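You operate a simulated robot arm through the tools that you are given. There is no shell and no other tool. Be economical: measure what you need, move in short steps, check, and stop when the job is done.

You run a simulated two-armed robot. Do the job below in one go: nothing can be reset, and whatever is moved stays where it is left.

JOB
Hold the grey cup on the left half of the narrow table steady with one hand and put the grey test strip in it with the other.

The check looks at the end state, three seconds after you hand in, the way a careful person would. Anything else that was tipped, shoved, dropped, spilled or broken makes it a failure.

ROBOT AND FRAMES
Two 7-joint arms with three-finger grippers on one trunk, on a base that drives. Base frame: it is fixed to the floor where the robot stands at the start and does not move with it; the origin is under the middle of the robot, x ahead of it, y to its left, z up; the surface under the hand at the start is at about z = 800. Units: mm, rad, N and s.
The left shoulder is at the start at [82, 126, 1133], the right one opposite. With the tool pointing down near the work surface each hand reaches from about 360 to 860 mm from the robot's upright axis, wherever it stands, measured 20 degrees to its own side. Payload 2.94 kg a hand.
The TCP of each hand is the grasp point between the finger pads, 30 mm short of the fingertips. In the tool frame z runs along the fingers and y along their closing line. Largest opening 128 mm; the body of the gripper starts 93 mm behind the TCP.
Orientation is told as [roll, pitch, yaw] about the base's x, y, z axes, in that order, counted from this pose: with the fingers straight down and closing along the base's y, the tool's x points along the base's -x, its y along +y and its z along -z.

CONTROLS
- The arms move only by the tool send_rows. It takes "left_moves", "right_moves" or both (then of equal length, played together; a hand with none holds still); each is a list of rows, each a list of 7 numbers: the shift along the base's x, y, z in mm, then the turn, a rotation vector about the base's x, y, z in rad, then the closure, from 0 (fully open) to 1 (shut). In form: [[x, y, z, wx, wy, wz, hand], ...]. A call has 1 to 8 rows; each row is the pose to reach, as a shift and turn from the pose commanded when the call began. Each row takes 0.2 s and may step no farther than 50 mm and 0.15 rad from the row before; otherwise, or with a gripper value out of range, the whole call is refused. Where a pose cannot be reached the arm comes as near as it can. A force on the tool above 40 N (or 10 N above the force at the start of the call, whichever is more), or a blocked arm, ends the call early, and 0.2 s more pass. Each finger halts on what it meets, pressing with about 21 N; the grip force reading is that of the motor and also rises with nothing between the fingers. The clock runs only during rows and for 0.2 s after the last one: add rows that repeat a pose to give the fingers time. The reply holds the time, the measured pose of the TCP, the force on the tool along the base axes, the opening and the grip force, in the units named above and with some noise, with the torque about the TCP (base axes, N m) and any sound that the robot's microphone picked up.
- Cameras (640 x 400 px; columns grow to the right, rows downward): "scene" is now at [201.1, -32.4, 1284.8]; the picture's right is [-0.38, -0.92, 0.00], its down [-0.62, 0.25, -0.75] and it looks along [0.69, -0.28, -0.67] (base axes); focal length 214 px, centre (320, 200). "left" rides on the left gripper at [69, 15, -120] in its tool frame; the picture's right is [-0.22, 0.98, 0.00], its down [-0.82, -0.18, -0.54] and it looks along [-0.53, -0.12, 0.84] (tool axes); focal length 251 px, centre (320, 200). "right" rides on the right gripper at [69, -15, -120] in its tool frame; the picture's right is [0.21, 0.98, 0.00], its down [-0.82, 0.18, -0.54] and it looks along [-0.53, 0.12, 0.84] (tool axes); focal length 251 px, centre (320, 200). There is no depth. A picture from a camera that has moved, and an enlarged one, comes with that camera's place and axes in the base frame and with its lens.
- camera(camera): a new picture of that camera. It takes no simulated time.
- move_column(by): slides the trunk up (or, below 0, down) by that many mm; the arms and the scene camera ride with it, the base frame stays. It gives what a move gives, with no picture.
- drive_base(legs): drives the robot by 1 to 6 legs, each [ahead, left, turn to the left] in mm, mm and rad, along the robot's own axes; the way and the turn of a leg run together, so that a leg with both is an arc; at most 1500 mm and 3.142 rad a leg. The arms and the cameras ride along, it lands a little off, and it stops where it bumps. It gives what a move gives.
- turn_head(pan, tilt): turns the head with the scene camera to pan (to the left, within 1.396 rad either way) and tilt (down, from -0.506 to 1.204), counted from straight ahead of the robot. It gives what a move gives.
- enlarge(camera, box): a new picture of the part [left, top, right, bottom] of that camera's present view, enlarged. It takes no simulated time.
- hand_in(): hands the job in; it is judged then, once.

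Go step by step. Nothing tells you exact positions but the pictures and the camera data: compare them with the known pose of the tool, close in by small moves and look again before you grip or let go. The budget is 120 turns and 92 pictures, counting those below and the enlarged ones. Unless the task says otherwise, let go and move clear before handing in, and close with one line.

The tools are called after "Call:" by a JSON object that holds its "name" and its "arguments". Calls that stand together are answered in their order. send_rows: Moves the arms, as the interface text tells. Its arguments: {"type":"object","properties":{"left_moves":{"type":"array","items":{"type":"array","items":{"type":"number"}}},"right_moves":{"type":"array","items":{"type":"array","items":{"type":"number"}}}},"required":[]} The other tools are called the same way: move_column (by) slides the trunk up or down; drive_base (legs) drives the base; turn_head (pan, tilt) turns the head that bears the scene camera; camera (camera) takes a picture; enlarge (camera, box) takes an enlarged picture of a part of a camera's view; hand_in () hands the job in.

At the start:

```text
time_s: 0.0
left_eef_pos: [522.8, 88.2, 1136.8]
left_tool_rot: [-0.001, 0.0, 0.001]
left_wrist_force: [0.5, 0.3, -0.1]
left_moment: [-0.02, 0.03, -0.04]
left_opening: 128.2
left_grip_force: 0.2
right_eef_pos: [393.4, -287.7, 1088.7]
right_tool_rot: [-0.001, 0.0, -0.001]
right_wrist_force: [-0.4, 0.1, -0.8]
right_moment: [-0.02, 0.01, 0.01]
right_opening: 128.1
right_grip_force: 0.1
trunk travel left (down, up): [-350.0, 197.0]
robot x, y, heading: [-0.2, -0.8, -0.001]
head pan, tilt: [-0.391, 0.73]
```

scene: 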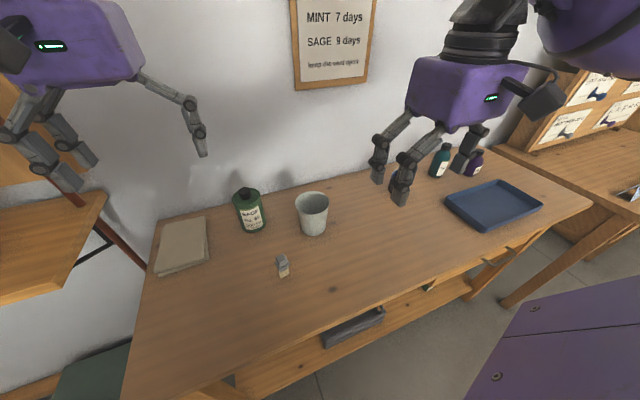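
right: 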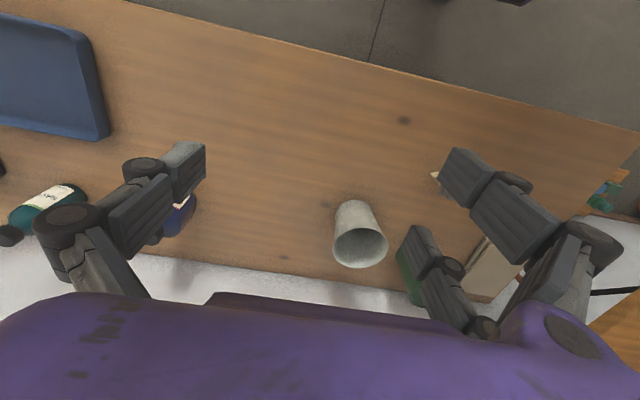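
left: 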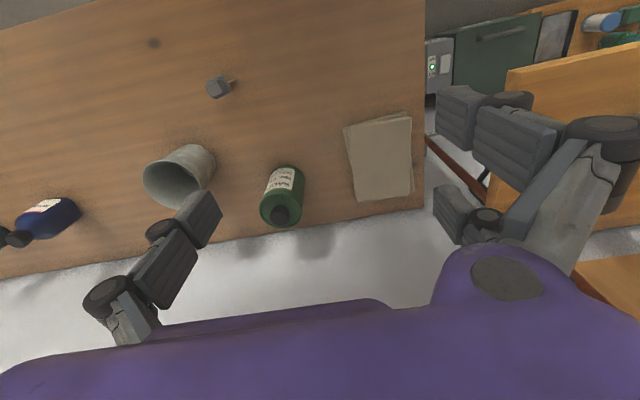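

I see a table ahead with a grey cup, a small grey block with something sticking out (maybe the strip), bottles and a tray. I'll look closer at these and the surroundings.

Call:
{"name": "enlarge", "arguments": {"camera": "scene", "box": [220, 170, 380, 300]}}

Call:
{"name": "enlarge", "arguments": {"camera": "left", "box": [120, 50, 280, 220]}}

Call:
{"name": "enlarge", "arguments": {"camera": "scene", "box": [480, 60, 640, 220]}}

```text
3.08 times, centred on (300, 235) of scene
camera zoom: at [201.1, -32.4, 1284.8], right [-0.38, -0.92, 0.0], down [-0.62, 0.25, -0.75], along [0.69, -0.28, -0.67], focal length 660 px, centre (382, 92)
```

zoom: 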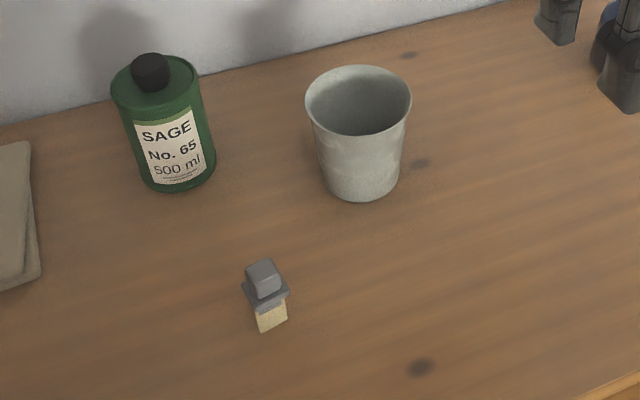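

```text
2.35 times, centred on (200, 135) of left
camera zoom: at [452.9, 105.1, 1256.4], right [0.21, 0.98, 0.0], down [0.82, -0.18, 0.54], along [0.53, -0.12, -0.84], focal length 592 px, centre (602, 353)
```

zoom: 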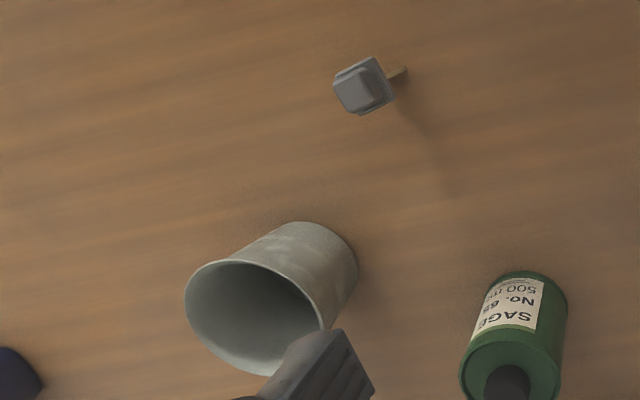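

```text
2.50 times, centred on (560, 140) of scene
camera zoom: at [201.1, -32.4, 1284.8], right [-0.38, -0.92, 0.0], down [-0.62, 0.25, -0.75], along [0.69, -0.28, -0.67], focal length 536 px, centre (-280, 350)
```

zoom: 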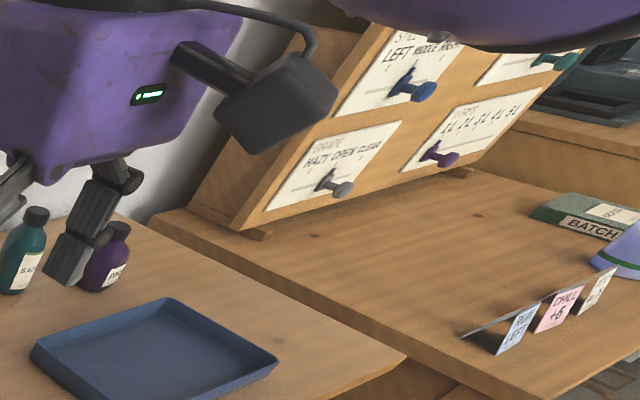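

Small item looks like a cream strip with a grey grip. I'll look around to be sure which table is the narrow one and whether there are others.

Call:
{"name": "turn_head", "arguments": {"pan": 0.9, "tilt": 0.6}}

Call:
{"name": "camera", "arguments": {"camera": "scene"}}

Call:
{"name": "turn_head", "arguments": {"pan": -1.3, "tilt": 0.6}}

Call:
{"name": "camera", "arguments": {"camera": "scene"}}

Call:
{"name": "turn_head", "arguments": {"pan": 0.1, "tilt": 0.8}}

Call:
{"name": "camera", "arguments": {"camera": "scene"}}

```text
time_s: 1.5
left_eef_pos: [520.9, 88.7, 1135.8]
left_tool_rot: [0.001, 0.001, 0.002]
left_wrist_force: [0.0, 0.1, 0.2]
left_moment: [0.01, 0.0, 0.01]
left_opening: 127.8
left_grip_force: 0.0
right_eef_pos: [393.2, -287.8, 1090.3]
right_tool_rot: [-0.002, -0.001, 0.0]
right_wrist_force: [0.3, 0.3, 0.5]
right_moment: [0.07, 0.02, -0.02]
right_opening: 128.1
right_grip_force: 0.1
trunk travel left (down, up): [-350.0, 197.0]
robot x, y, heading: [-1.7, 0.0, -0.002]
head pan, tilt: [0.901, 0.6]
```

```text
85 pictures are left
camera scene: at [178.6, 68.7, 1295.9], right [0.78, -0.62, 0.0], down [-0.35, -0.44, -0.83], along [0.51, 0.65, -0.56], focal length 214 px, centre (320, 200)
```

scene: 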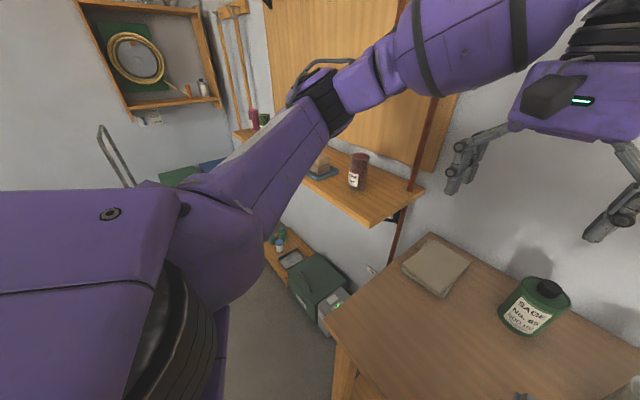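

```text
time_s: 3.5
left_eef_pos: [522.5, 87.5, 1136.5]
left_tool_rot: [0.0, 0.0, 0.001]
left_wrist_force: [-0.3, 1.3, 0.0]
left_moment: [0.02, 0.0, 0.02]
left_opening: 128.0
left_grip_force: 0.1
right_eef_pos: [393.7, -288.5, 1089.3]
right_tool_rot: [0.001, 0.001, 0.001]
right_wrist_force: [0.7, -0.2, 0.1]
right_moment: [0.02, 0.0, -0.01]
right_opening: 128.1
right_grip_force: 0.0
trunk travel left (down, up): [-350.0, 197.0]
robot x, y, heading: [1.6, -3.4, 0.003]
head pan, tilt: [-1.3, 0.6]
```

```text
84 pictures are left
camera scene: at [147.3, -85.7, 1295.9], right [-0.96, -0.27, 0.0], down [-0.15, 0.54, -0.83], along [0.22, -0.8, -0.56], focal length 214 px, centre (320, 200)
```

scene: 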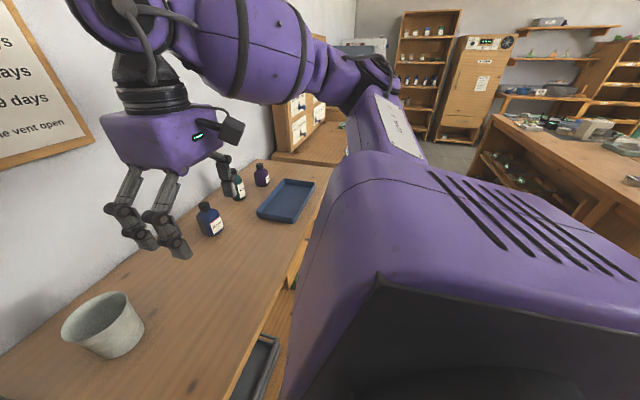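

```text
time_s: 5.1
left_eef_pos: [521.5, 88.1, 1136.2]
left_tool_rot: [0.0, -0.001, 0.001]
left_wrist_force: [-0.6, 0.0, 0.4]
left_moment: [-0.02, -0.03, 0.0]
left_opening: 128.1
left_grip_force: 0.0
right_eef_pos: [394.8, -288.7, 1089.6]
right_tool_rot: [-0.001, -0.001, 0.001]
right_wrist_force: [-0.7, 0.4, 0.4]
right_moment: [0.0, -0.01, -0.01]
right_opening: 127.8
right_grip_force: 0.0
trunk travel left (down, up): [-350.0, 197.0]
robot x, y, heading: [2.7, -0.0, 0.001]
head pan, tilt: [0.099, 0.799]
```

```text
83 pictures are left
camera scene: at [203.9, 7.4, 1279.1], right [0.1, -1.0, 0.0], down [-0.71, -0.07, -0.7], along [0.69, 0.07, -0.72], focal length 214 px, centre (320, 200)
```

scene: 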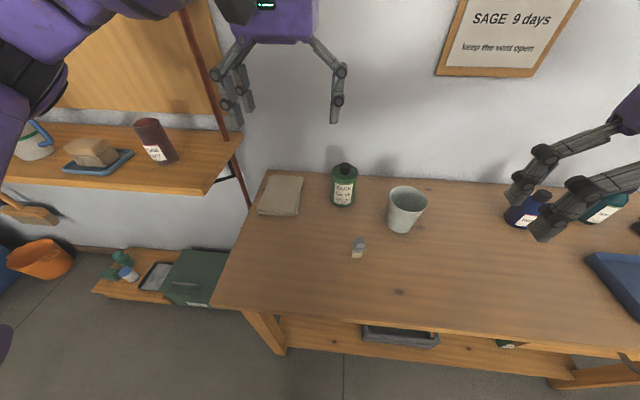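

The table ahead is the narrow one; the strip appears to stand upright near (482,-53), about 70 mm tall, the cup near (578,-175). I'll take closer pictures from this head pose.

Call:
{"name": "enlarge", "arguments": {"camera": "scene", "box": [330, 220, 390, 270]}}

Call:
{"name": "enlarge", "arguments": {"camera": "scene", "box": [360, 165, 460, 245]}}

Call:
{"name": "enlarge", "arguments": {"camera": "left", "box": [190, 60, 260, 110]}}

Call:
{"name": "enlarge", "arguments": {"camera": "right", "box": [300, 160, 460, 290]}}

```text
8.00 times, centred on (360, 245) of scene
camera zoom: at [203.9, 7.4, 1279.1], right [0.1, -1.0, 0.0], down [-0.71, -0.07, -0.7], along [0.69, 0.07, -0.72], focal length 1716 px, centre (0, -160)
```

zoom: 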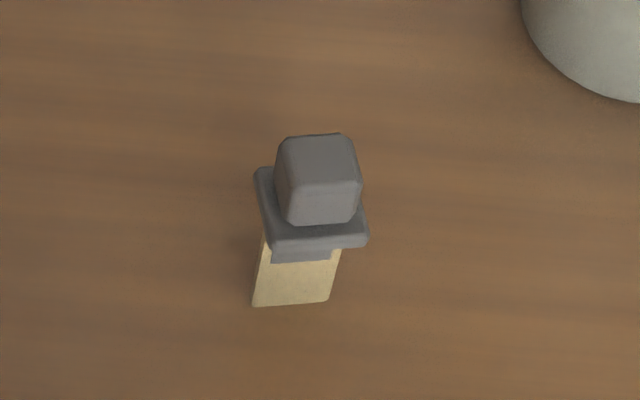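

```text
5.00 times, centred on (410, 205) of scene
camera zoom: at [203.9, 7.4, 1279.1], right [0.1, -1.0, 0.0], down [-0.71, -0.07, -0.7], along [0.69, 0.07, -0.72], focal length 1072 px, centre (-130, 175)
```

zoom: 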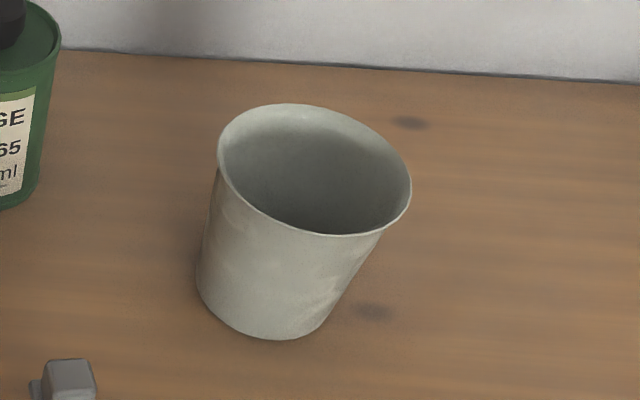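

```text
8.00 times, centred on (225, 85) of left
camera zoom: at [452.9, 105.1, 1256.4], right [0.21, 0.98, 0.0], down [0.82, -0.18, 0.54], along [0.53, -0.12, -0.84], focal length 2012 px, centre (1080, 1120)
```

zoom: 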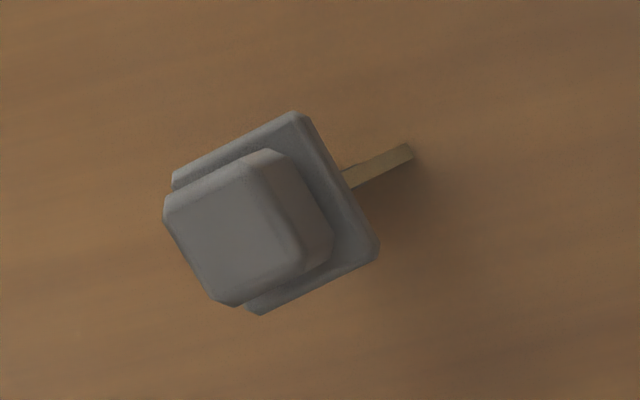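

```text
3.08 times, centred on (380, 225) of right
camera zoom: at [324.5, -303.7, 1210.1], right [-0.21, 0.98, 0.0], down [0.82, 0.18, 0.54], along [0.53, 0.12, -0.84], focal length 774 px, centre (135, 123)
```

zoom: 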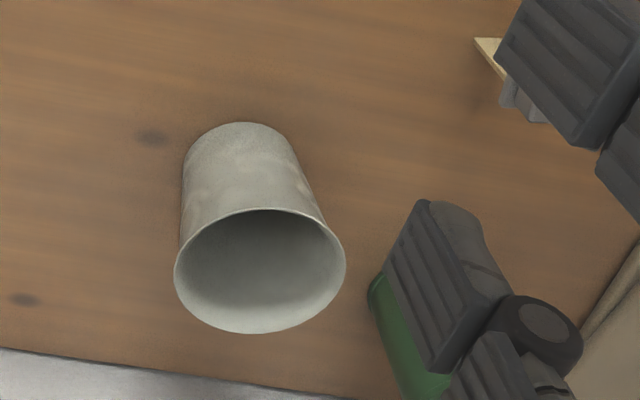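

The strip stands on edge, knob about 19x16 mm, top near z=870, yaw about +0.22; the cup axis is near (593,-175), rim z≈903, 96 mm wide tapering to 73. Plan: right hand tilts in from the right (closing along x) to hold the cup; left picks the strip from above. First I turn the right hand.

Call:
{"name": "send_rows", "arguments": {"right_moves": [[10, -10, 0, 0, 0, -0.15, 0], [25, -20, 0, 0, 0, -0.3, 0], [40, -30, 0, 0, 0, -0.45, 0], [55, -40, 0, 0, 0, -0.6, 0], [70, -50, 0, 0, 0, -0.75, 0], [85, -60, 0, 0, 0, -0.9, 0], [100, -70, 0, 0, 0, -1.05, 0], [115, -80, 0, 0, 0, -1.2, 0]]}}

Call:
{"name": "send_rows", "arguments": {"right_moves": [[10, -5, 0, 0, 0, -0.125, 0], [20, -10, 0, 0, 0, -0.25, 0], [30, -15, 0, 0, 0, -0.37, 0]]}}

Call:
{"name": "send_rows", "arguments": {"right_moves": [[10, -5, 0, 0.14, 0, 0, 0], [20, -10, 0, 0.28, 0, 0, 0], [30, -15, 0, 0.42, 0, 0, 0], [40, -20, 0, 0.56, 0, 0, 0], [50, -25, 0, 0.7, 0, 0, 0], [55, -30, 0, 0.84, 0, 0, 0], [55, -35, 0, 0.98, 0, 0, 0], [55, -40, 0, 1.05, 0, 0, 0]]}}

Call:
{"name": "turn_head", "arguments": {"pan": -0.35, "tilt": 0.7}}

Call:
{"name": "camera", "arguments": {"camera": "scene"}}

Call:
{"name": "camera", "arguments": {"camera": "right"}}

```text
time_s: 6.9
left_eef_pos: [522.7, 88.9, 1135.7]
left_tool_rot: [-0.001, 0.001, 0.002]
left_wrist_force: [-0.8, -0.7, 0.0]
left_moment: [0.01, 0.01, 0.01]
left_opening: 128.2
left_grip_force: 0.1
right_eef_pos: [509.5, -369.0, 1088.7]
right_tool_rot: [0.0, 0.0, -1.203]
right_wrist_force: [0.9, -0.1, -0.2]
right_moment: [0.0, 0.03, -0.03]
right_opening: 127.9
right_grip_force: 0.1
trunk travel left (down, up): [-350.0, 197.0]
robot x, y, heading: [-1.1, 0.3, 0.002]
head pan, tilt: [0.099, 0.799]
```

```text
time_s: 7.7
left_eef_pos: [522.1, 89.6, 1136.1]
left_tool_rot: [0.0, 0.002, 0.001]
left_wrist_force: [0.1, -0.4, -0.1]
left_moment: [-0.02, -0.01, -0.01]
left_opening: 128.3
left_grip_force: 0.1
right_eef_pos: [538.3, -385.1, 1088.9]
right_tool_rot: [0.001, 0.001, -1.571]
right_wrist_force: [-0.1, 0.3, -0.5]
right_moment: [0.02, 0.04, -0.03]
right_opening: 127.6
right_grip_force: 0.1
trunk travel left (down, up): [-350.0, 197.0]
robot x, y, heading: [1.5, 0.1, 0.002]
head pan, tilt: [0.099, 0.799]
```

```text
time_s: 9.5
left_eef_pos: [521.6, 87.2, 1136.8]
left_tool_rot: [0.0, 0.001, 0.002]
left_wrist_force: [0.2, -0.1, -0.5]
left_moment: [0.0, -0.02, 0.03]
left_opening: 127.9
left_grip_force: 0.1
right_eef_pos: [593.4, -424.1, 1089.5]
right_tool_rot: [0.002, 1.054, -1.567]
right_wrist_force: [-0.2, -0.3, -0.1]
right_moment: [0.02, 0.0, 0.03]
right_opening: 127.8
right_grip_force: 0.1
trunk travel left (down, up): [-350.0, 197.0]
robot x, y, heading: [-1.9, -3.3, 0.003]
head pan, tilt: [0.099, 0.799]
```

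```text
time_s: 10.4
left_eef_pos: [522.4, 88.8, 1135.5]
left_tool_rot: [0.0, 0.001, 0.003]
left_wrist_force: [-0.4, 0.8, 0.2]
left_moment: [-0.01, 0.01, 0.02]
left_opening: 127.9
left_grip_force: 0.0
right_eef_pos: [593.8, -423.7, 1089.6]
right_tool_rot: [0.001, 1.048, -1.569]
right_wrist_force: [0.6, -0.4, 0.7]
right_moment: [0.02, 0.01, 0.03]
right_opening: 128.2
right_grip_force: 0.1
trunk travel left (down, up): [-350.0, 197.0]
robot x, y, heading: [-0.8, 2.0, -0.002]
head pan, tilt: [-0.351, 0.7]
```

```text
78 pictures are left
camera scene: at [203.5, -29.6, 1287.3], right [-0.34, -0.94, 0.0], down [-0.61, 0.22, -0.76], along [0.72, -0.26, -0.64], focal length 214 px, centre (320, 200)
```

scene: 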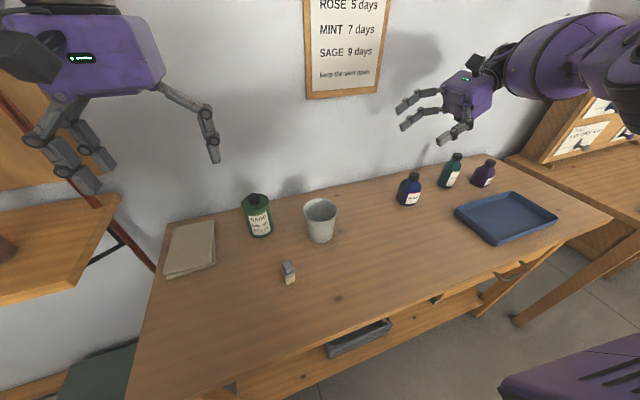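

```text
77 pictures are left
camera right: at [578.0, -493.3, 1209.8], right [0.98, 0.11, 0.19], down [0.18, -0.88, -0.44], along [0.12, 0.47, -0.88], focal length 251 px, centre (320, 200)
```

right: 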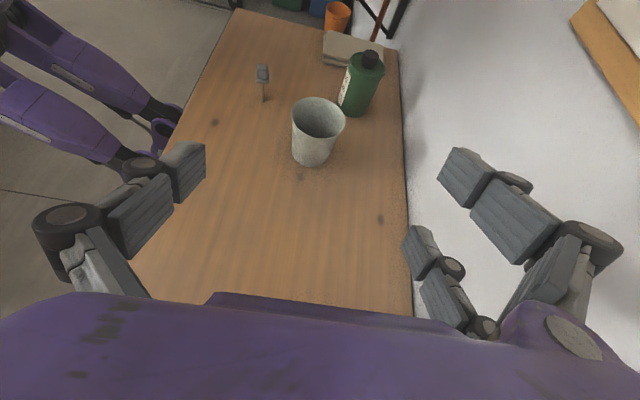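

The tilted pose works. I move the right hand to 120 mm before the grasp along its approach line.

Call:
{"name": "send_rows", "arguments": {"right_moves": [[0, 25, -31, 0, 0, 0, 0], [0, 50, -62, 0, 0, 0, 0], [0, 75, -93, 0, 0, 0, 0], [0, 100, -124, 0, 0, 0, 0], [0, 125, -155, 0, 0, 0, 0], [0, 145, -177, 0, 0, 0, 0], [0, 145, -177, 0, 0, 0, 0]]}}

Call:
{"name": "camera", "arguments": {"camera": "right"}}

Call:
{"name": "camera", "arguments": {"camera": "scene"}}

```text
time_s: 12.0
left_eef_pos: [522.0, 88.6, 1136.7]
left_tool_rot: [0.001, -0.001, 0.004]
left_wrist_force: [0.3, -0.5, 0.0]
left_moment: [0.01, 0.02, 0.03]
left_opening: 127.8
left_grip_force: 0.0
right_eef_pos: [591.7, -276.9, 912.7]
right_tool_rot: [0.003, 1.05, -1.569]
right_wrist_force: [1.0, 0.2, -0.1]
right_moment: [0.0, 0.01, -0.01]
right_opening: 127.8
right_grip_force: 0.1
trunk travel left (down, up): [-350.0, 197.0]
robot x, y, heading: [-1.1, 2.2, 0.002]
head pan, tilt: [-0.351, 0.7]
```

```text
76 pictures are left
camera right: at [577.1, -347.5, 1034.1], right [0.98, 0.11, 0.19], down [0.18, -0.88, -0.44], along [0.12, 0.47, -0.88], focal length 251 px, centre (320, 200)
```

right: 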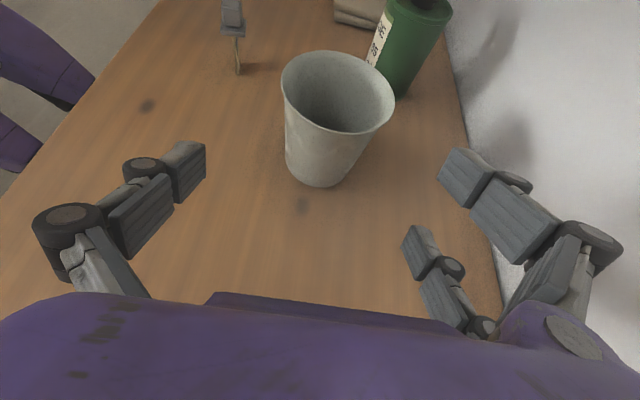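

```text
75 pictures are left
camera scene: at [203.2, -29.9, 1287.4], right [-0.34, -0.94, 0.0], down [-0.6, 0.22, -0.77], along [0.72, -0.26, -0.64], focal length 214 px, centre (320, 200)
```

scene: 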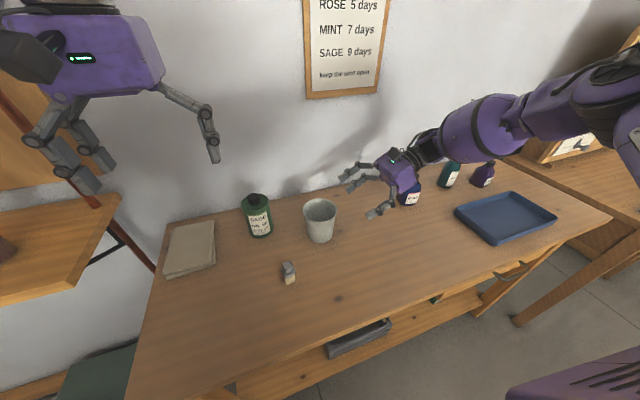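

The hand visually shows three digits; I want a close look at how they're arranged before gripping.

Call:
{"name": "enlarge", "arguments": {"camera": "right", "box": [330, 110, 640, 350]}}

Call:
{"name": "enlarge", "arguments": {"camera": "scene", "box": [0, 0, 240, 200]}}

Call:
{"name": "enlarge", "arguments": {"camera": "scene", "box": [290, 130, 450, 250]}}

```text
1.67 times, centred on (485, 230) of right
camera zoom: at [577.1, -347.5, 1034.1], right [0.98, 0.11, 0.19], down [0.18, -0.88, -0.44], along [0.12, 0.47, -0.88], focal length 419 px, centre (45, 150)
```

zoom: 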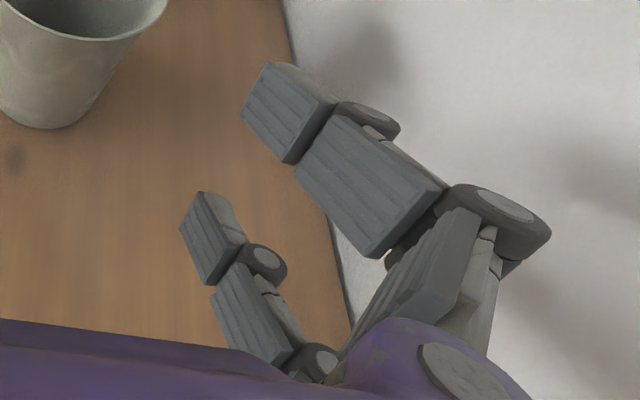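

```text
2.00 times, centred on (120, 100) of scene
camera zoom: at [203.2, -29.9, 1287.4], right [-0.34, -0.94, 0.0], down [-0.6, 0.22, -0.77], along [0.72, -0.26, -0.64], focal length 429 px, centre (720, 400)
```

zoom: 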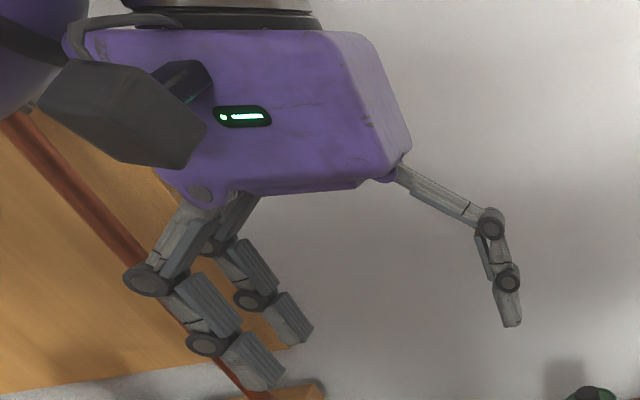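

```text
3.33 times, centred on (370, 190) of scene
camera zoom: at [203.2, -29.9, 1287.4], right [-0.34, -0.94, 0.0], down [-0.6, 0.22, -0.77], along [0.72, -0.26, -0.64], focal length 715 px, centre (153, 233)
```

zoom: 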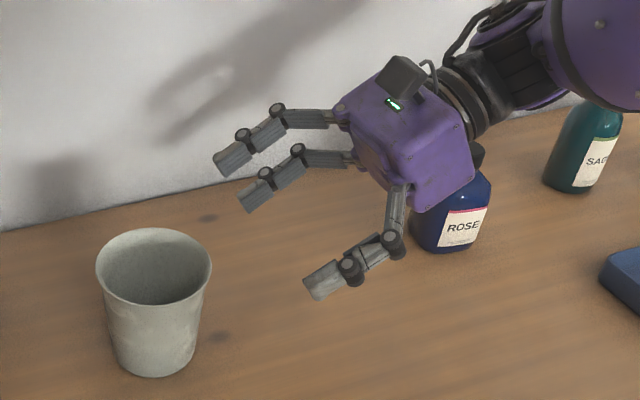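

The hand is drawn as three digits (thumb against two). I'll close the empty left hand in the air to see how the digits meet, since the knob is small.

Call:
{"name": "send_rows", "arguments": {"left_moves": [[0, 0, 0, 0, 0, 0, 0.85], [0, 0, 0, 0, 0, 0, 0.85], [0, 0, 0, 0, 0, 0, 0.85], [0, 0, 0, 0, 0, 0, 0.85]]}}

Call:
{"name": "camera", "arguments": {"camera": "left"}}

Call:
{"name": "enlarge", "arguments": {"camera": "scene", "box": [0, 0, 240, 200]}}

```text
time_s: 13.0
left_eef_pos: [521.8, 88.7, 1136.9]
left_tool_rot: [0.0, 0.0, 0.004]
left_wrist_force: [0.3, -0.1, 0.2]
left_moment: [0.0, -0.01, 0.02]
left_opening: 18.9
left_grip_force: 0.0
right_eef_pos: [594.0, -277.9, 914.1]
right_tool_rot: [0.003, 1.05, -1.569]
right_wrist_force: [0.3, -0.9, -1.0]
right_moment: [-0.01, 0.02, -0.01]
right_opening: 128.4
right_grip_force: 0.1
trunk travel left (down, up): [-350.0, 197.0]
robot x, y, heading: [-2.0, -1.1, 0.002]
head pan, tilt: [-0.351, 0.7]
```

```text
71 pictures are left
camera left: at [452.9, 105.1, 1256.4], right [0.21, 0.98, 0.0], down [0.82, -0.18, 0.54], along [0.53, -0.12, -0.84], focal length 251 px, centre (320, 200)
```

left: 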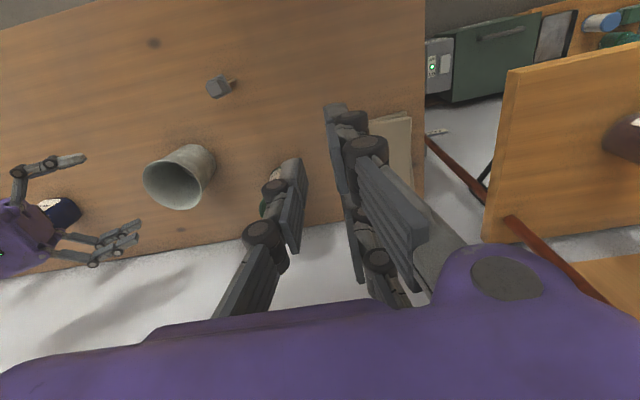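

```text
2.00 times, centred on (120, 100) of scene
camera zoom: at [203.4, -29.7, 1287.3], right [-0.34, -0.94, 0.0], down [-0.6, 0.22, -0.76], along [0.72, -0.26, -0.64], focal length 429 px, centre (720, 400)
```

zoom: 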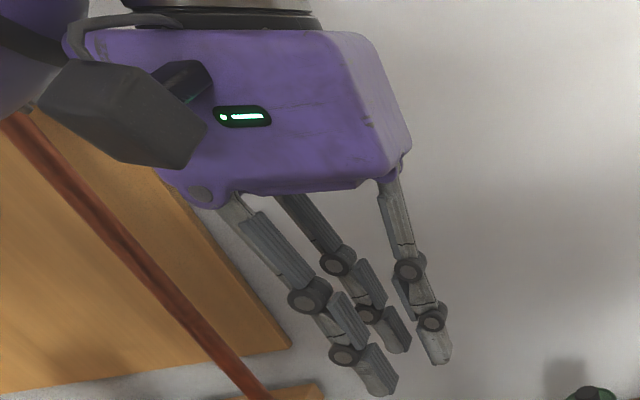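

The digits stay parallel; I'll grip the knob along its wide side and test gently. First the right hand advances around the cup along its approach line.

Call:
{"name": "send_rows", "arguments": {"right_moves": [[0, 20, -11, 0, 0, 0, 0], [1, 40, -21, 0, 0, 0, 0], [2, 60, -32, 0, 0, 0, 0], [2, 80, -43, 0, 0, 0, 0], [2, 100, -54, 0, 0, 0, 0], [2, 100, -54, 0, 0, 0, 0]]}}

Call:
{"name": "camera", "arguments": {"camera": "right"}}

Call:
{"name": "enlarge", "arguments": {"camera": "scene", "box": [260, 150, 420, 270]}}

```text
time_s: 14.4
left_eef_pos: [521.8, 88.5, 1136.3]
left_tool_rot: [0.0, 0.0, 0.003]
left_wrist_force: [0.9, -0.6, 0.7]
left_moment: [0.0, -0.01, -0.06]
left_opening: 19.1
left_grip_force: 0.1
right_eef_pos: [595.3, -176.9, 859.6]
right_tool_rot: [0.001, 1.052, -1.568]
right_wrist_force: [0.5, 0.1, 0.1]
right_moment: [-0.04, -0.04, -0.03]
right_opening: 127.8
right_grip_force: 0.1
trunk travel left (down, up): [-350.0, 197.0]
robot x, y, heading: [-1.4, -1.3, 0.003]
head pan, tilt: [-0.351, 0.7]
```

```text
69 pictures are left
camera right: at [580.5, -247.2, 980.2], right [0.98, 0.11, 0.19], down [0.18, -0.88, -0.44], along [0.12, 0.47, -0.88], focal length 251 px, centre (320, 200)
```

right: 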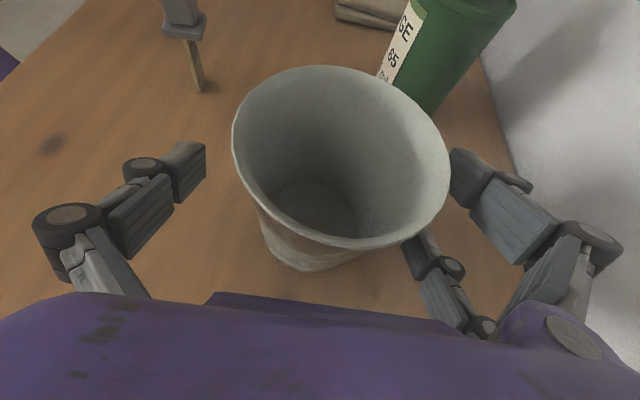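

```text
3.33 times, centred on (340, 210) of scene
camera zoom: at [203.3, -29.9, 1287.3], right [-0.34, -0.94, 0.0], down [-0.6, 0.22, -0.77], along [0.72, -0.26, -0.64], focal length 715 px, centre (253, 167)
```

zoom: 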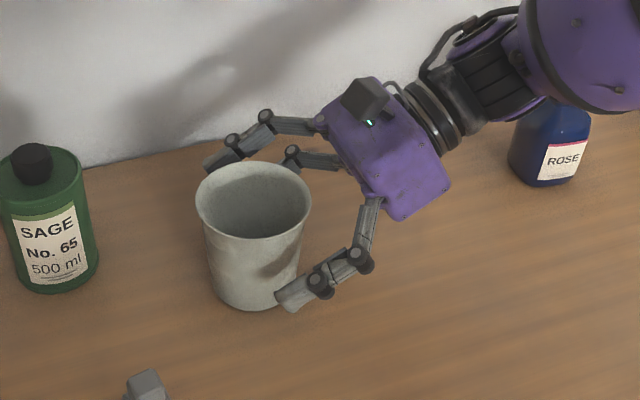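

Nearly centred (cup axis maybe 2 mm further in x). I nudge and close part way, to about 98 mm.

Call:
{"name": "send_rows", "arguments": {"right_moves": [[2, 0, 0, 0, 0, 0, 0.1], [2, 0, 0, 0, 0, 0, 0.2], [2, 0, 0, 0, 0, 0, 0.22], [2, 0, 0, 0, 0, 0, 0.22]]}}

Call:
{"name": "camera", "arguments": {"camera": "right"}}

Call:
{"name": "enlarge", "arguments": {"camera": "scene", "box": [280, 170, 380, 250]}}

```text
time_s: 15.4
left_eef_pos: [522.3, 89.5, 1136.4]
left_tool_rot: [0.001, 0.0, 0.003]
left_wrist_force: [-0.2, -0.4, 0.1]
left_moment: [0.01, -0.02, 0.01]
left_opening: 19.0
left_grip_force: 0.1
right_eef_pos: [598.1, -177.5, 859.2]
right_tool_rot: [0.002, 1.048, -1.569]
right_wrist_force: [0.2, 0.8, 1.4]
right_moment: [0.03, 0.03, 0.0]
right_opening: 99.7
right_grip_force: 0.0
trunk travel left (down, up): [-350.0, 197.0]
robot x, y, heading: [2.3, -1.9, -0.004]
head pan, tilt: [-0.351, 0.7]
```

```text
67 pictures are left
camera right: at [582.6, -247.7, 979.7], right [0.98, 0.11, 0.19], down [0.18, -0.88, -0.44], along [0.12, 0.47, -0.88], focal length 251 px, centre (320, 200)
```

right: 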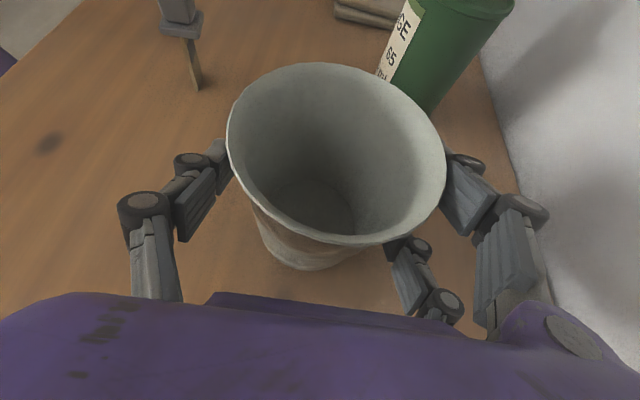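

```text
5.00 times, centred on (330, 210) of scene
camera zoom: at [203.4, -29.7, 1287.3], right [-0.34, -0.94, 0.0], down [-0.6, 0.22, -0.76], along [0.72, -0.26, -0.64], focal length 1072 px, centre (270, 150)
```

zoom: 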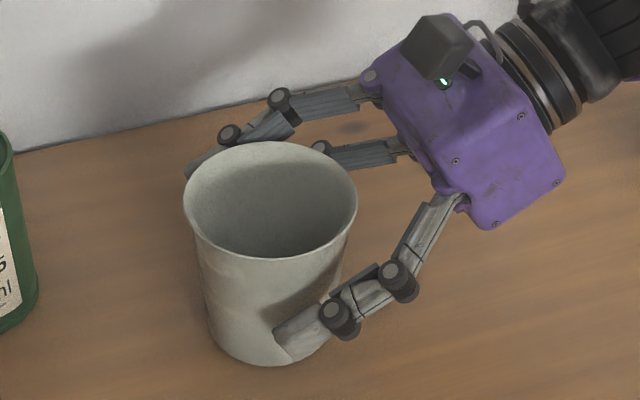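

Fingers straddle the cup evenly. I close in small steps watching the opening.

Call:
{"name": "send_rows", "arguments": {"right_moves": [[0, 0, 0, 0, 0, 0, 0.25], [0, 0, 0, 0, 0, 0, 0.27], [0, 0, 0, 0, 0, 0, 0.27]]}}

Call:
{"name": "send_rows", "arguments": {"right_moves": [[0, 0, 0, 0, 0, 0, 0.29], [0, 0, 0, 0, 0, 0, 0.3], [0, 0, 0, 0, 0, 0, 0.3]]}}

Call:
{"name": "send_rows", "arguments": {"right_moves": [[0, 0, 0, 0, 0, 0, 0.32], [0, 0, 0, 0, 0, 0, 0.33], [0, 0, 0, 0, 0, 0, 0.33]]}}

Call:
{"name": "enlarge", "arguments": {"camera": "scene", "box": [280, 170, 380, 250]}}

Call:
{"name": "camera", "arguments": {"camera": "right"}}

```text
time_s: 16.2
left_eef_pos: [522.8, 89.4, 1135.3]
left_tool_rot: [0.0, -0.001, 0.002]
left_wrist_force: [0.2, 0.7, 0.6]
left_moment: [0.0, 0.01, -0.02]
left_opening: 19.3
left_grip_force: 0.0
right_eef_pos: [598.2, -178.6, 858.1]
right_tool_rot: [0.001, 1.05, -1.569]
right_wrist_force: [0.6, -0.1, -0.2]
right_moment: [0.03, -0.03, 0.02]
right_opening: 93.7
right_grip_force: 0.1
trunk travel left (down, up): [-350.0, 197.0]
robot x, y, heading: [4.5, -0.3, -0.001]
head pan, tilt: [-0.351, 0.7]
```

```text
time_s: 17.0
left_eef_pos: [522.2, 88.6, 1135.1]
left_tool_rot: [-0.001, 0.0, 0.002]
left_wrist_force: [0.7, 0.5, 0.2]
left_moment: [-0.03, 0.0, -0.01]
left_opening: 19.2
left_grip_force: 0.0
right_eef_pos: [598.7, -177.9, 858.7]
right_tool_rot: [0.001, 1.048, -1.569]
right_wrist_force: [-0.3, -0.5, -0.6]
right_moment: [-0.04, 0.02, 0.0]
right_opening: 90.1
right_grip_force: 0.9
trunk travel left (down, up): [-350.0, 197.0]
robot x, y, heading: [-0.6, -5.8, 0.002]
head pan, tilt: [-0.351, 0.7]
```

```text
time_s: 17.8
left_eef_pos: [522.4, 89.0, 1136.6]
left_tool_rot: [0.0, -0.001, 0.0]
left_wrist_force: [-0.2, 0.3, 0.3]
left_moment: [-0.01, 0.01, -0.01]
left_opening: 19.3
left_grip_force: 0.1
right_eef_pos: [598.8, -178.2, 858.6]
right_tool_rot: [0.002, 1.049, -1.569]
right_wrist_force: [1.2, 0.6, 0.4]
right_moment: [0.04, 0.0, 0.02]
right_opening: 86.4
right_grip_force: 0.2
trunk travel left (down, up): [-350.0, 197.0]
robot x, y, heading: [3.2, -1.8, -0.002]
head pan, tilt: [-0.351, 0.7]
```

```text
5.00 times, centred on (330, 210) of scene
camera zoom: at [203.5, -29.7, 1287.3], right [-0.34, -0.94, 0.0], down [-0.6, 0.22, -0.76], along [0.72, -0.26, -0.64], focal length 1072 px, centre (270, 150)
```

zoom: 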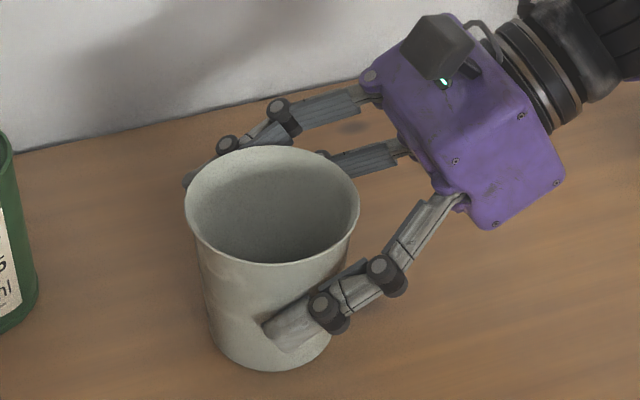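

```text
64 pictures are left
camera right: at [582.7, -247.7, 979.7], right [0.98, 0.11, 0.19], down [0.18, -0.88, -0.44], along [0.12, 0.47, -0.88], focal length 251 px, centre (320, 200)
```

right: 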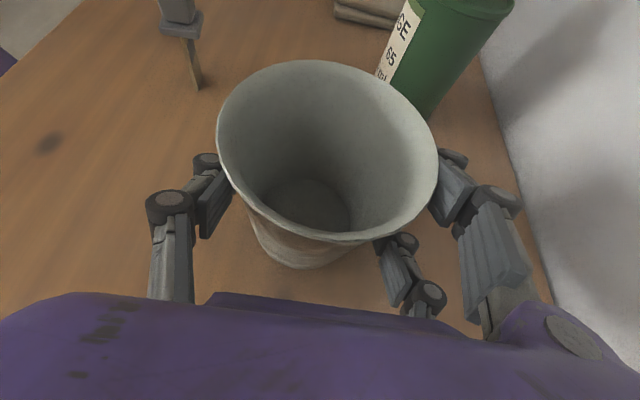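

The far fingers touched first and slid the cup about 4 mm; I shift the hand 2 mm back and keep closing gently until it grips.

Call:
{"name": "send_rows", "arguments": {"right_moves": [[-1, 0, 0, 0, 0, 0, 0.34], [-2, 0, 0, 0, 0, 0, 0.35], [-2, 0, 0, 0, 0, 0, 0.35]]}}

Call:
{"name": "send_rows", "arguments": {"right_moves": [[0, 0, 0, 0, 0, 0, 0.36], [0, 0, 0, 0, 0, 0, 0.37], [0, 0, 0, 0, 0, 0, 0.37]]}}

Call:
{"name": "enlarge", "arguments": {"camera": "scene", "box": [280, 170, 380, 250]}}

Call:
{"name": "camera", "arguments": {"camera": "right"}}

```text
time_s: 18.6
left_eef_pos: [521.7, 89.6, 1136.1]
left_tool_rot: [-0.001, 0.0, 0.0]
left_wrist_force: [0.4, 0.0, -0.6]
left_moment: [-0.03, -0.01, 0.0]
left_opening: 19.4
left_grip_force: 0.0
right_eef_pos: [595.9, -179.1, 857.8]
right_tool_rot: [0.003, 1.049, -1.569]
right_wrist_force: [0.6, -0.4, 0.4]
right_moment: [-0.06, 0.05, -0.02]
right_opening: 84.3
right_grip_force: 0.8
trunk travel left (down, up): [-350.0, 197.0]
robot x, y, heading: [-0.2, 1.4, 0.001]
head pan, tilt: [-0.351, 0.7]
```

```text
time_s: 19.4
left_eef_pos: [521.7, 88.6, 1135.0]
left_tool_rot: [0.001, -0.001, 0.002]
left_wrist_force: [1.3, -0.4, -0.9]
left_moment: [0.01, -0.01, 0.01]
left_opening: 19.3
left_grip_force: 0.1
right_eef_pos: [596.3, -178.6, 857.9]
right_tool_rot: [0.002, 1.049, -1.57]
right_wrist_force: [-0.1, 0.4, -0.2]
right_moment: [-0.02, 0.03, 0.03]
right_opening: 81.6
right_grip_force: 0.3
trunk travel left (down, up): [-350.0, 197.0]
robot x, y, heading: [2.5, 2.2, -0.001]
head pan, tilt: [-0.351, 0.7]
```

```text
5.00 times, centred on (330, 210) of scene
camera zoom: at [203.4, -29.7, 1287.3], right [-0.34, -0.94, 0.0], down [-0.6, 0.22, -0.76], along [0.72, -0.26, -0.64], focal length 1072 px, centre (270, 150)
```

zoom: 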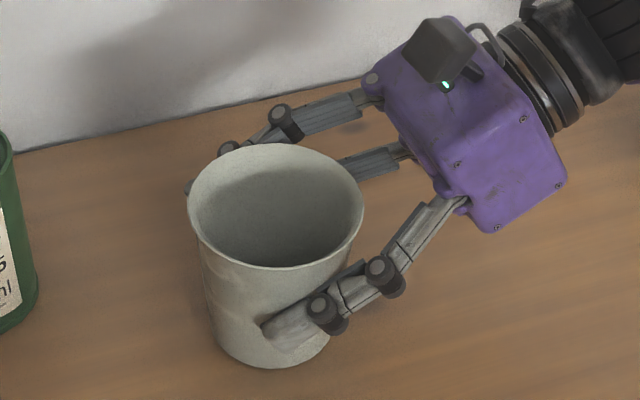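

```text
62 pictures are left
camera right: at [580.8, -248.0, 979.0], right [0.98, 0.11, 0.19], down [0.18, -0.88, -0.44], along [0.12, 0.47, -0.88], focal length 251 px, centre (320, 200)
```

right: 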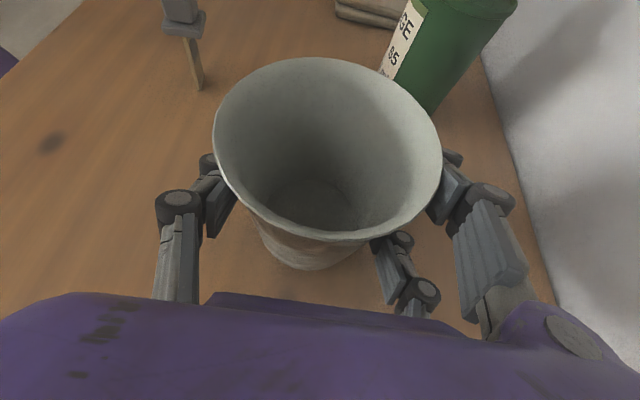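

Still not stalled and the cup stays upright. Continue closing.

Call:
{"name": "send_rows", "arguments": {"right_moves": [[0, 0, 0, 0, 0, 0, 0.38], [0, 0, 0, 0, 0, 0, 0.39], [0, 0, 0, 0, 0, 0, 0.39]]}}

Call:
{"name": "enlarge", "arguments": {"camera": "scene", "box": [280, 170, 380, 250]}}

Call:
{"name": "camera", "arguments": {"camera": "right"}}

```text
time_s: 20.2
left_eef_pos: [522.4, 89.2, 1136.6]
left_tool_rot: [-0.001, -0.001, 0.002]
left_wrist_force: [-1.1, -0.8, -0.5]
left_moment: [0.0, -0.02, -0.01]
left_opening: 19.3
left_grip_force: 0.1
right_eef_pos: [595.6, -178.5, 859.1]
right_tool_rot: [0.004, 1.049, -1.568]
right_wrist_force: [-1.3, -0.5, 0.9]
right_moment: [0.0, 0.15, 0.05]
right_opening: 81.2
right_grip_force: 20.7
trunk travel left (down, up): [-350.0, 197.0]
robot x, y, heading: [-1.1, -0.8, 0.003]
head pan, tilt: [-0.351, 0.7]
```

```text
5.00 times, centred on (330, 210) of scene
camera zoom: at [203.3, -29.7, 1287.3], right [-0.34, -0.94, 0.0], down [-0.6, 0.22, -0.77], along [0.72, -0.26, -0.64], focal length 1072 px, centre (270, 150)
```

zoom: 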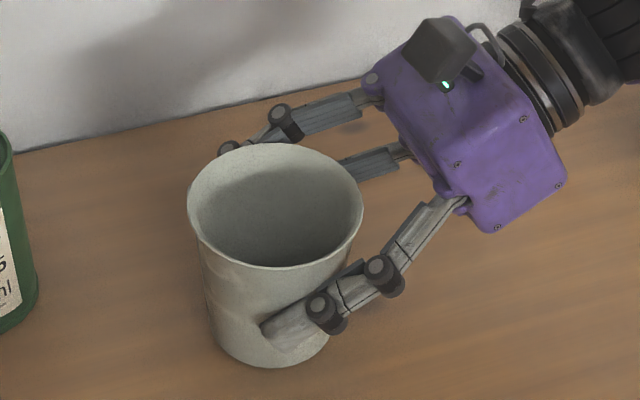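

```text
60 pictures are left
camera right: at [580.7, -248.0, 979.1], right [0.98, 0.11, 0.19], down [0.18, -0.88, -0.44], along [0.12, 0.47, -0.88], focal length 251 px, centre (320, 200)
```

right: 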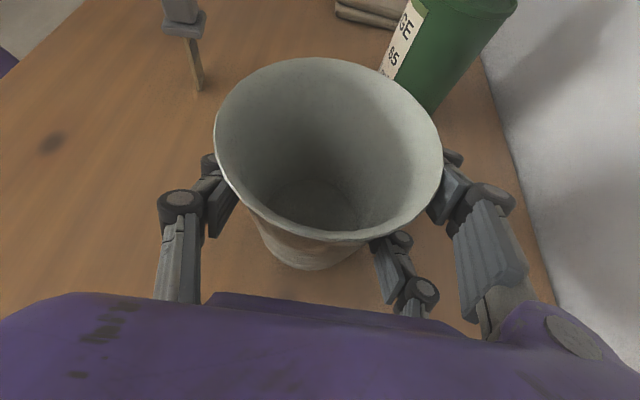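

The cup is gripped firmly (81 mm, 21 N) and upright. Now the left hand goes above the strip with yaw +0.22 and fingers open to about 51 mm.

Call:
{"name": "send_rows", "arguments": {"left_moves": [[-8, -28, -20, 0, 0, 0.06, 0.7], [-17, -56, -40, 0, 0, 0.12, 0.6], [-26, -84, -60, 0, 0, 0.18, 0.6], [-35, -112, -80, 0, 0, 0.22, 0.6], [-42, -139, -105, 0, 0, 0.22, 0.6], [-42, -139, -126, 0, 0, 0.22, 0.6], [-42, -139, -126, 0, 0, 0.22, 0.6]]}}

Call:
{"name": "camera", "arguments": {"camera": "left"}}

Call:
{"name": "turn_head", "arguments": {"pan": -0.2, "tilt": 0.7}}

Call:
{"name": "camera", "arguments": {"camera": "scene"}}

```text
time_s: 21.8
left_eef_pos: [478.6, -49.3, 1009.9]
left_tool_rot: [-0.003, 0.0, 0.221]
left_wrist_force: [0.5, 0.1, 0.4]
left_moment: [0.0, 0.01, 0.07]
left_opening: 51.3
left_grip_force: 0.0
right_eef_pos: [597.2, -178.3, 858.3]
right_tool_rot: [0.0, 1.05, -1.569]
right_wrist_force: [0.6, -0.8, 2.1]
right_moment: [0.01, 0.08, -0.01]
right_opening: 80.9
right_grip_force: 21.3
trunk travel left (down, up): [-350.0, 197.0]
robot x, y, heading: [-0.5, -5.0, -0.003]
head pan, tilt: [-0.351, 0.7]
```

```text
59 pictures are left
camera left: at [408.2, -48.7, 1130.5], right [-0.01, 1.0, 0.0], down [0.84, 0.0, 0.54], along [0.54, 0.0, -0.84], focal length 251 px, centre (320, 200)
```

left: 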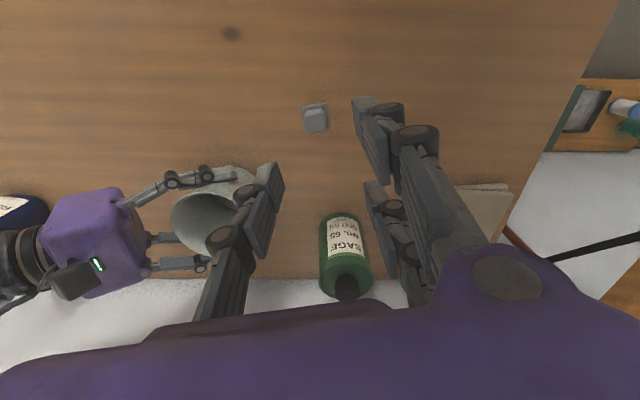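

```text
time_s: 22.5
left_eef_pos: [480.3, -50.7, 1009.7]
left_tool_rot: [0.001, 0.0, 0.221]
left_wrist_force: [0.0, -0.8, -0.4]
left_moment: [0.01, -0.01, 0.0]
left_opening: 51.3
left_grip_force: 0.0
right_eef_pos: [596.6, -178.8, 858.1]
right_tool_rot: [0.001, 1.048, -1.57]
right_wrist_force: [0.5, 0.2, 1.1]
right_moment: [0.01, 0.06, 0.0]
right_opening: 81.2
right_grip_force: 20.9
trunk travel left (down, up): [-350.0, 197.0]
robot x, y, heading: [-2.0, -0.9, -0.006]
head pan, tilt: [-0.201, 0.7]
```

```text
58 pictures are left
camera scene: at [206.8, -17.4, 1287.3], right [-0.2, -0.98, 0.0], down [-0.63, 0.13, -0.77], along [0.75, -0.15, -0.64], focal length 214 px, centre (320, 200)
```

scene: 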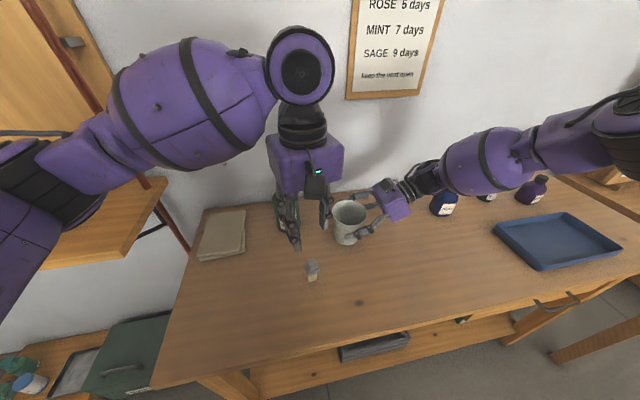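

Knob is close under the hand at about (477,-53). I zoom to get its yaw.

Call:
{"name": "enlarge", "arguments": {"camera": "left", "box": [290, 95, 340, 140]}}

Call:
{"name": "enlarge", "arguments": {"camera": "scene", "box": [255, 190, 365, 290]}}

```text
8.89 times, centred on (315, 118) of left
camera zoom: at [408.3, -48.4, 1130.8], right [-0.01, 1.0, 0.0], down [0.84, 0.0, 0.54], along [0.54, 0.0, -0.84], focal length 2235 px, centre (364, 933)
```

zoom: 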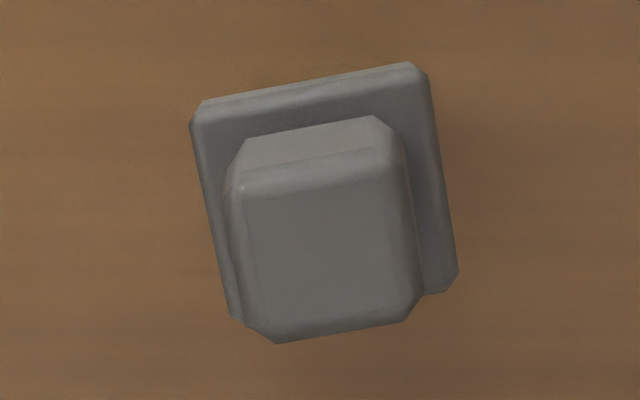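

```text
4.00 times, centred on (310, 240) of scene
camera zoom: at [206.8, -17.4, 1287.3], right [-0.2, -0.98, 0.0], down [-0.63, 0.13, -0.77], along [0.75, -0.15, -0.64], focal length 858 px, centre (360, 40)
```

zoom: 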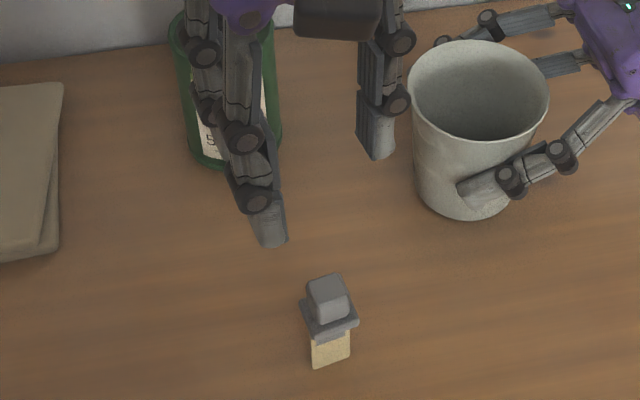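

Yaw is right; knob centre ≈(481,-52), top ≈z 875, collar top ≈858. I descend to TCP z≈905 and look.

Call:
{"name": "send_rows", "arguments": {"left_moves": [[0, -1, -30, 0, 0, 0, 0.6], [0.5, -1.5, -60, 0, 0, 0, 0.6], [0.5, -1.5, -90, 0, 0, 0, 0.6], [0.5, -1.5, -105, 0, 0, 0, 0.6], [0.5, -1.5, -105, 0, 0, 0, 0.6]]}}

Call:
{"name": "camera", "arguments": {"camera": "left"}}

Call:
{"name": "enlarge", "arguments": {"camera": "scene", "box": [265, 210, 365, 300]}}

```text
time_s: 23.7
left_eef_pos: [481.7, -51.8, 905.7]
left_tool_rot: [0.0, 0.001, 0.222]
left_wrist_force: [-0.6, 0.5, 0.7]
left_moment: [0.0, 0.02, 0.02]
left_opening: 51.4
left_grip_force: 0.2
right_eef_pos: [595.7, -178.7, 858.4]
right_tool_rot: [0.003, 1.048, -1.57]
right_wrist_force: [-0.9, -0.1, 2.4]
right_moment: [-0.01, 0.19, 0.02]
right_opening: 80.9
right_grip_force: 20.9
trunk travel left (down, up): [-350.0, 197.0]
robot x, y, heading: [0.9, -2.9, -0.0]
head pan, tilt: [-0.201, 0.7]
```

```text
55 pictures are left
camera left: at [410.3, -49.6, 1025.4], right [0.0, 1.0, 0.0], down [0.84, 0.0, 0.54], along [0.54, 0.0, -0.84], focal length 251 px, centre (320, 200)
```

left: 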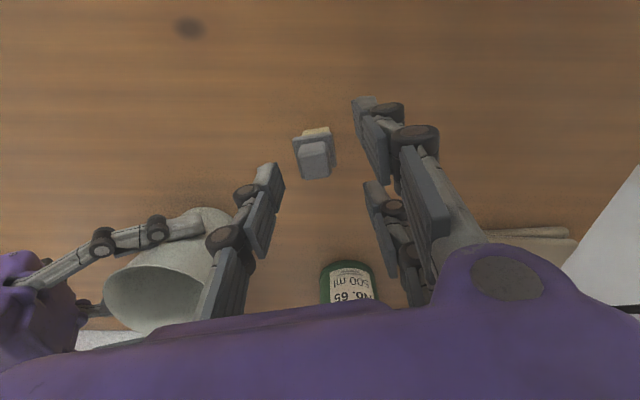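

```text
4.44 times, centred on (315, 255) of scene
camera zoom: at [206.6, -17.4, 1287.4], right [-0.2, -0.98, 0.0], down [-0.63, 0.13, -0.77], along [0.75, -0.15, -0.64], focal length 953 px, centre (342, -44)
```

zoom: 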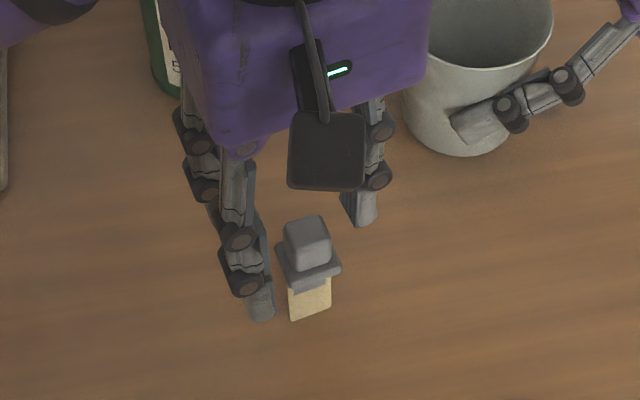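

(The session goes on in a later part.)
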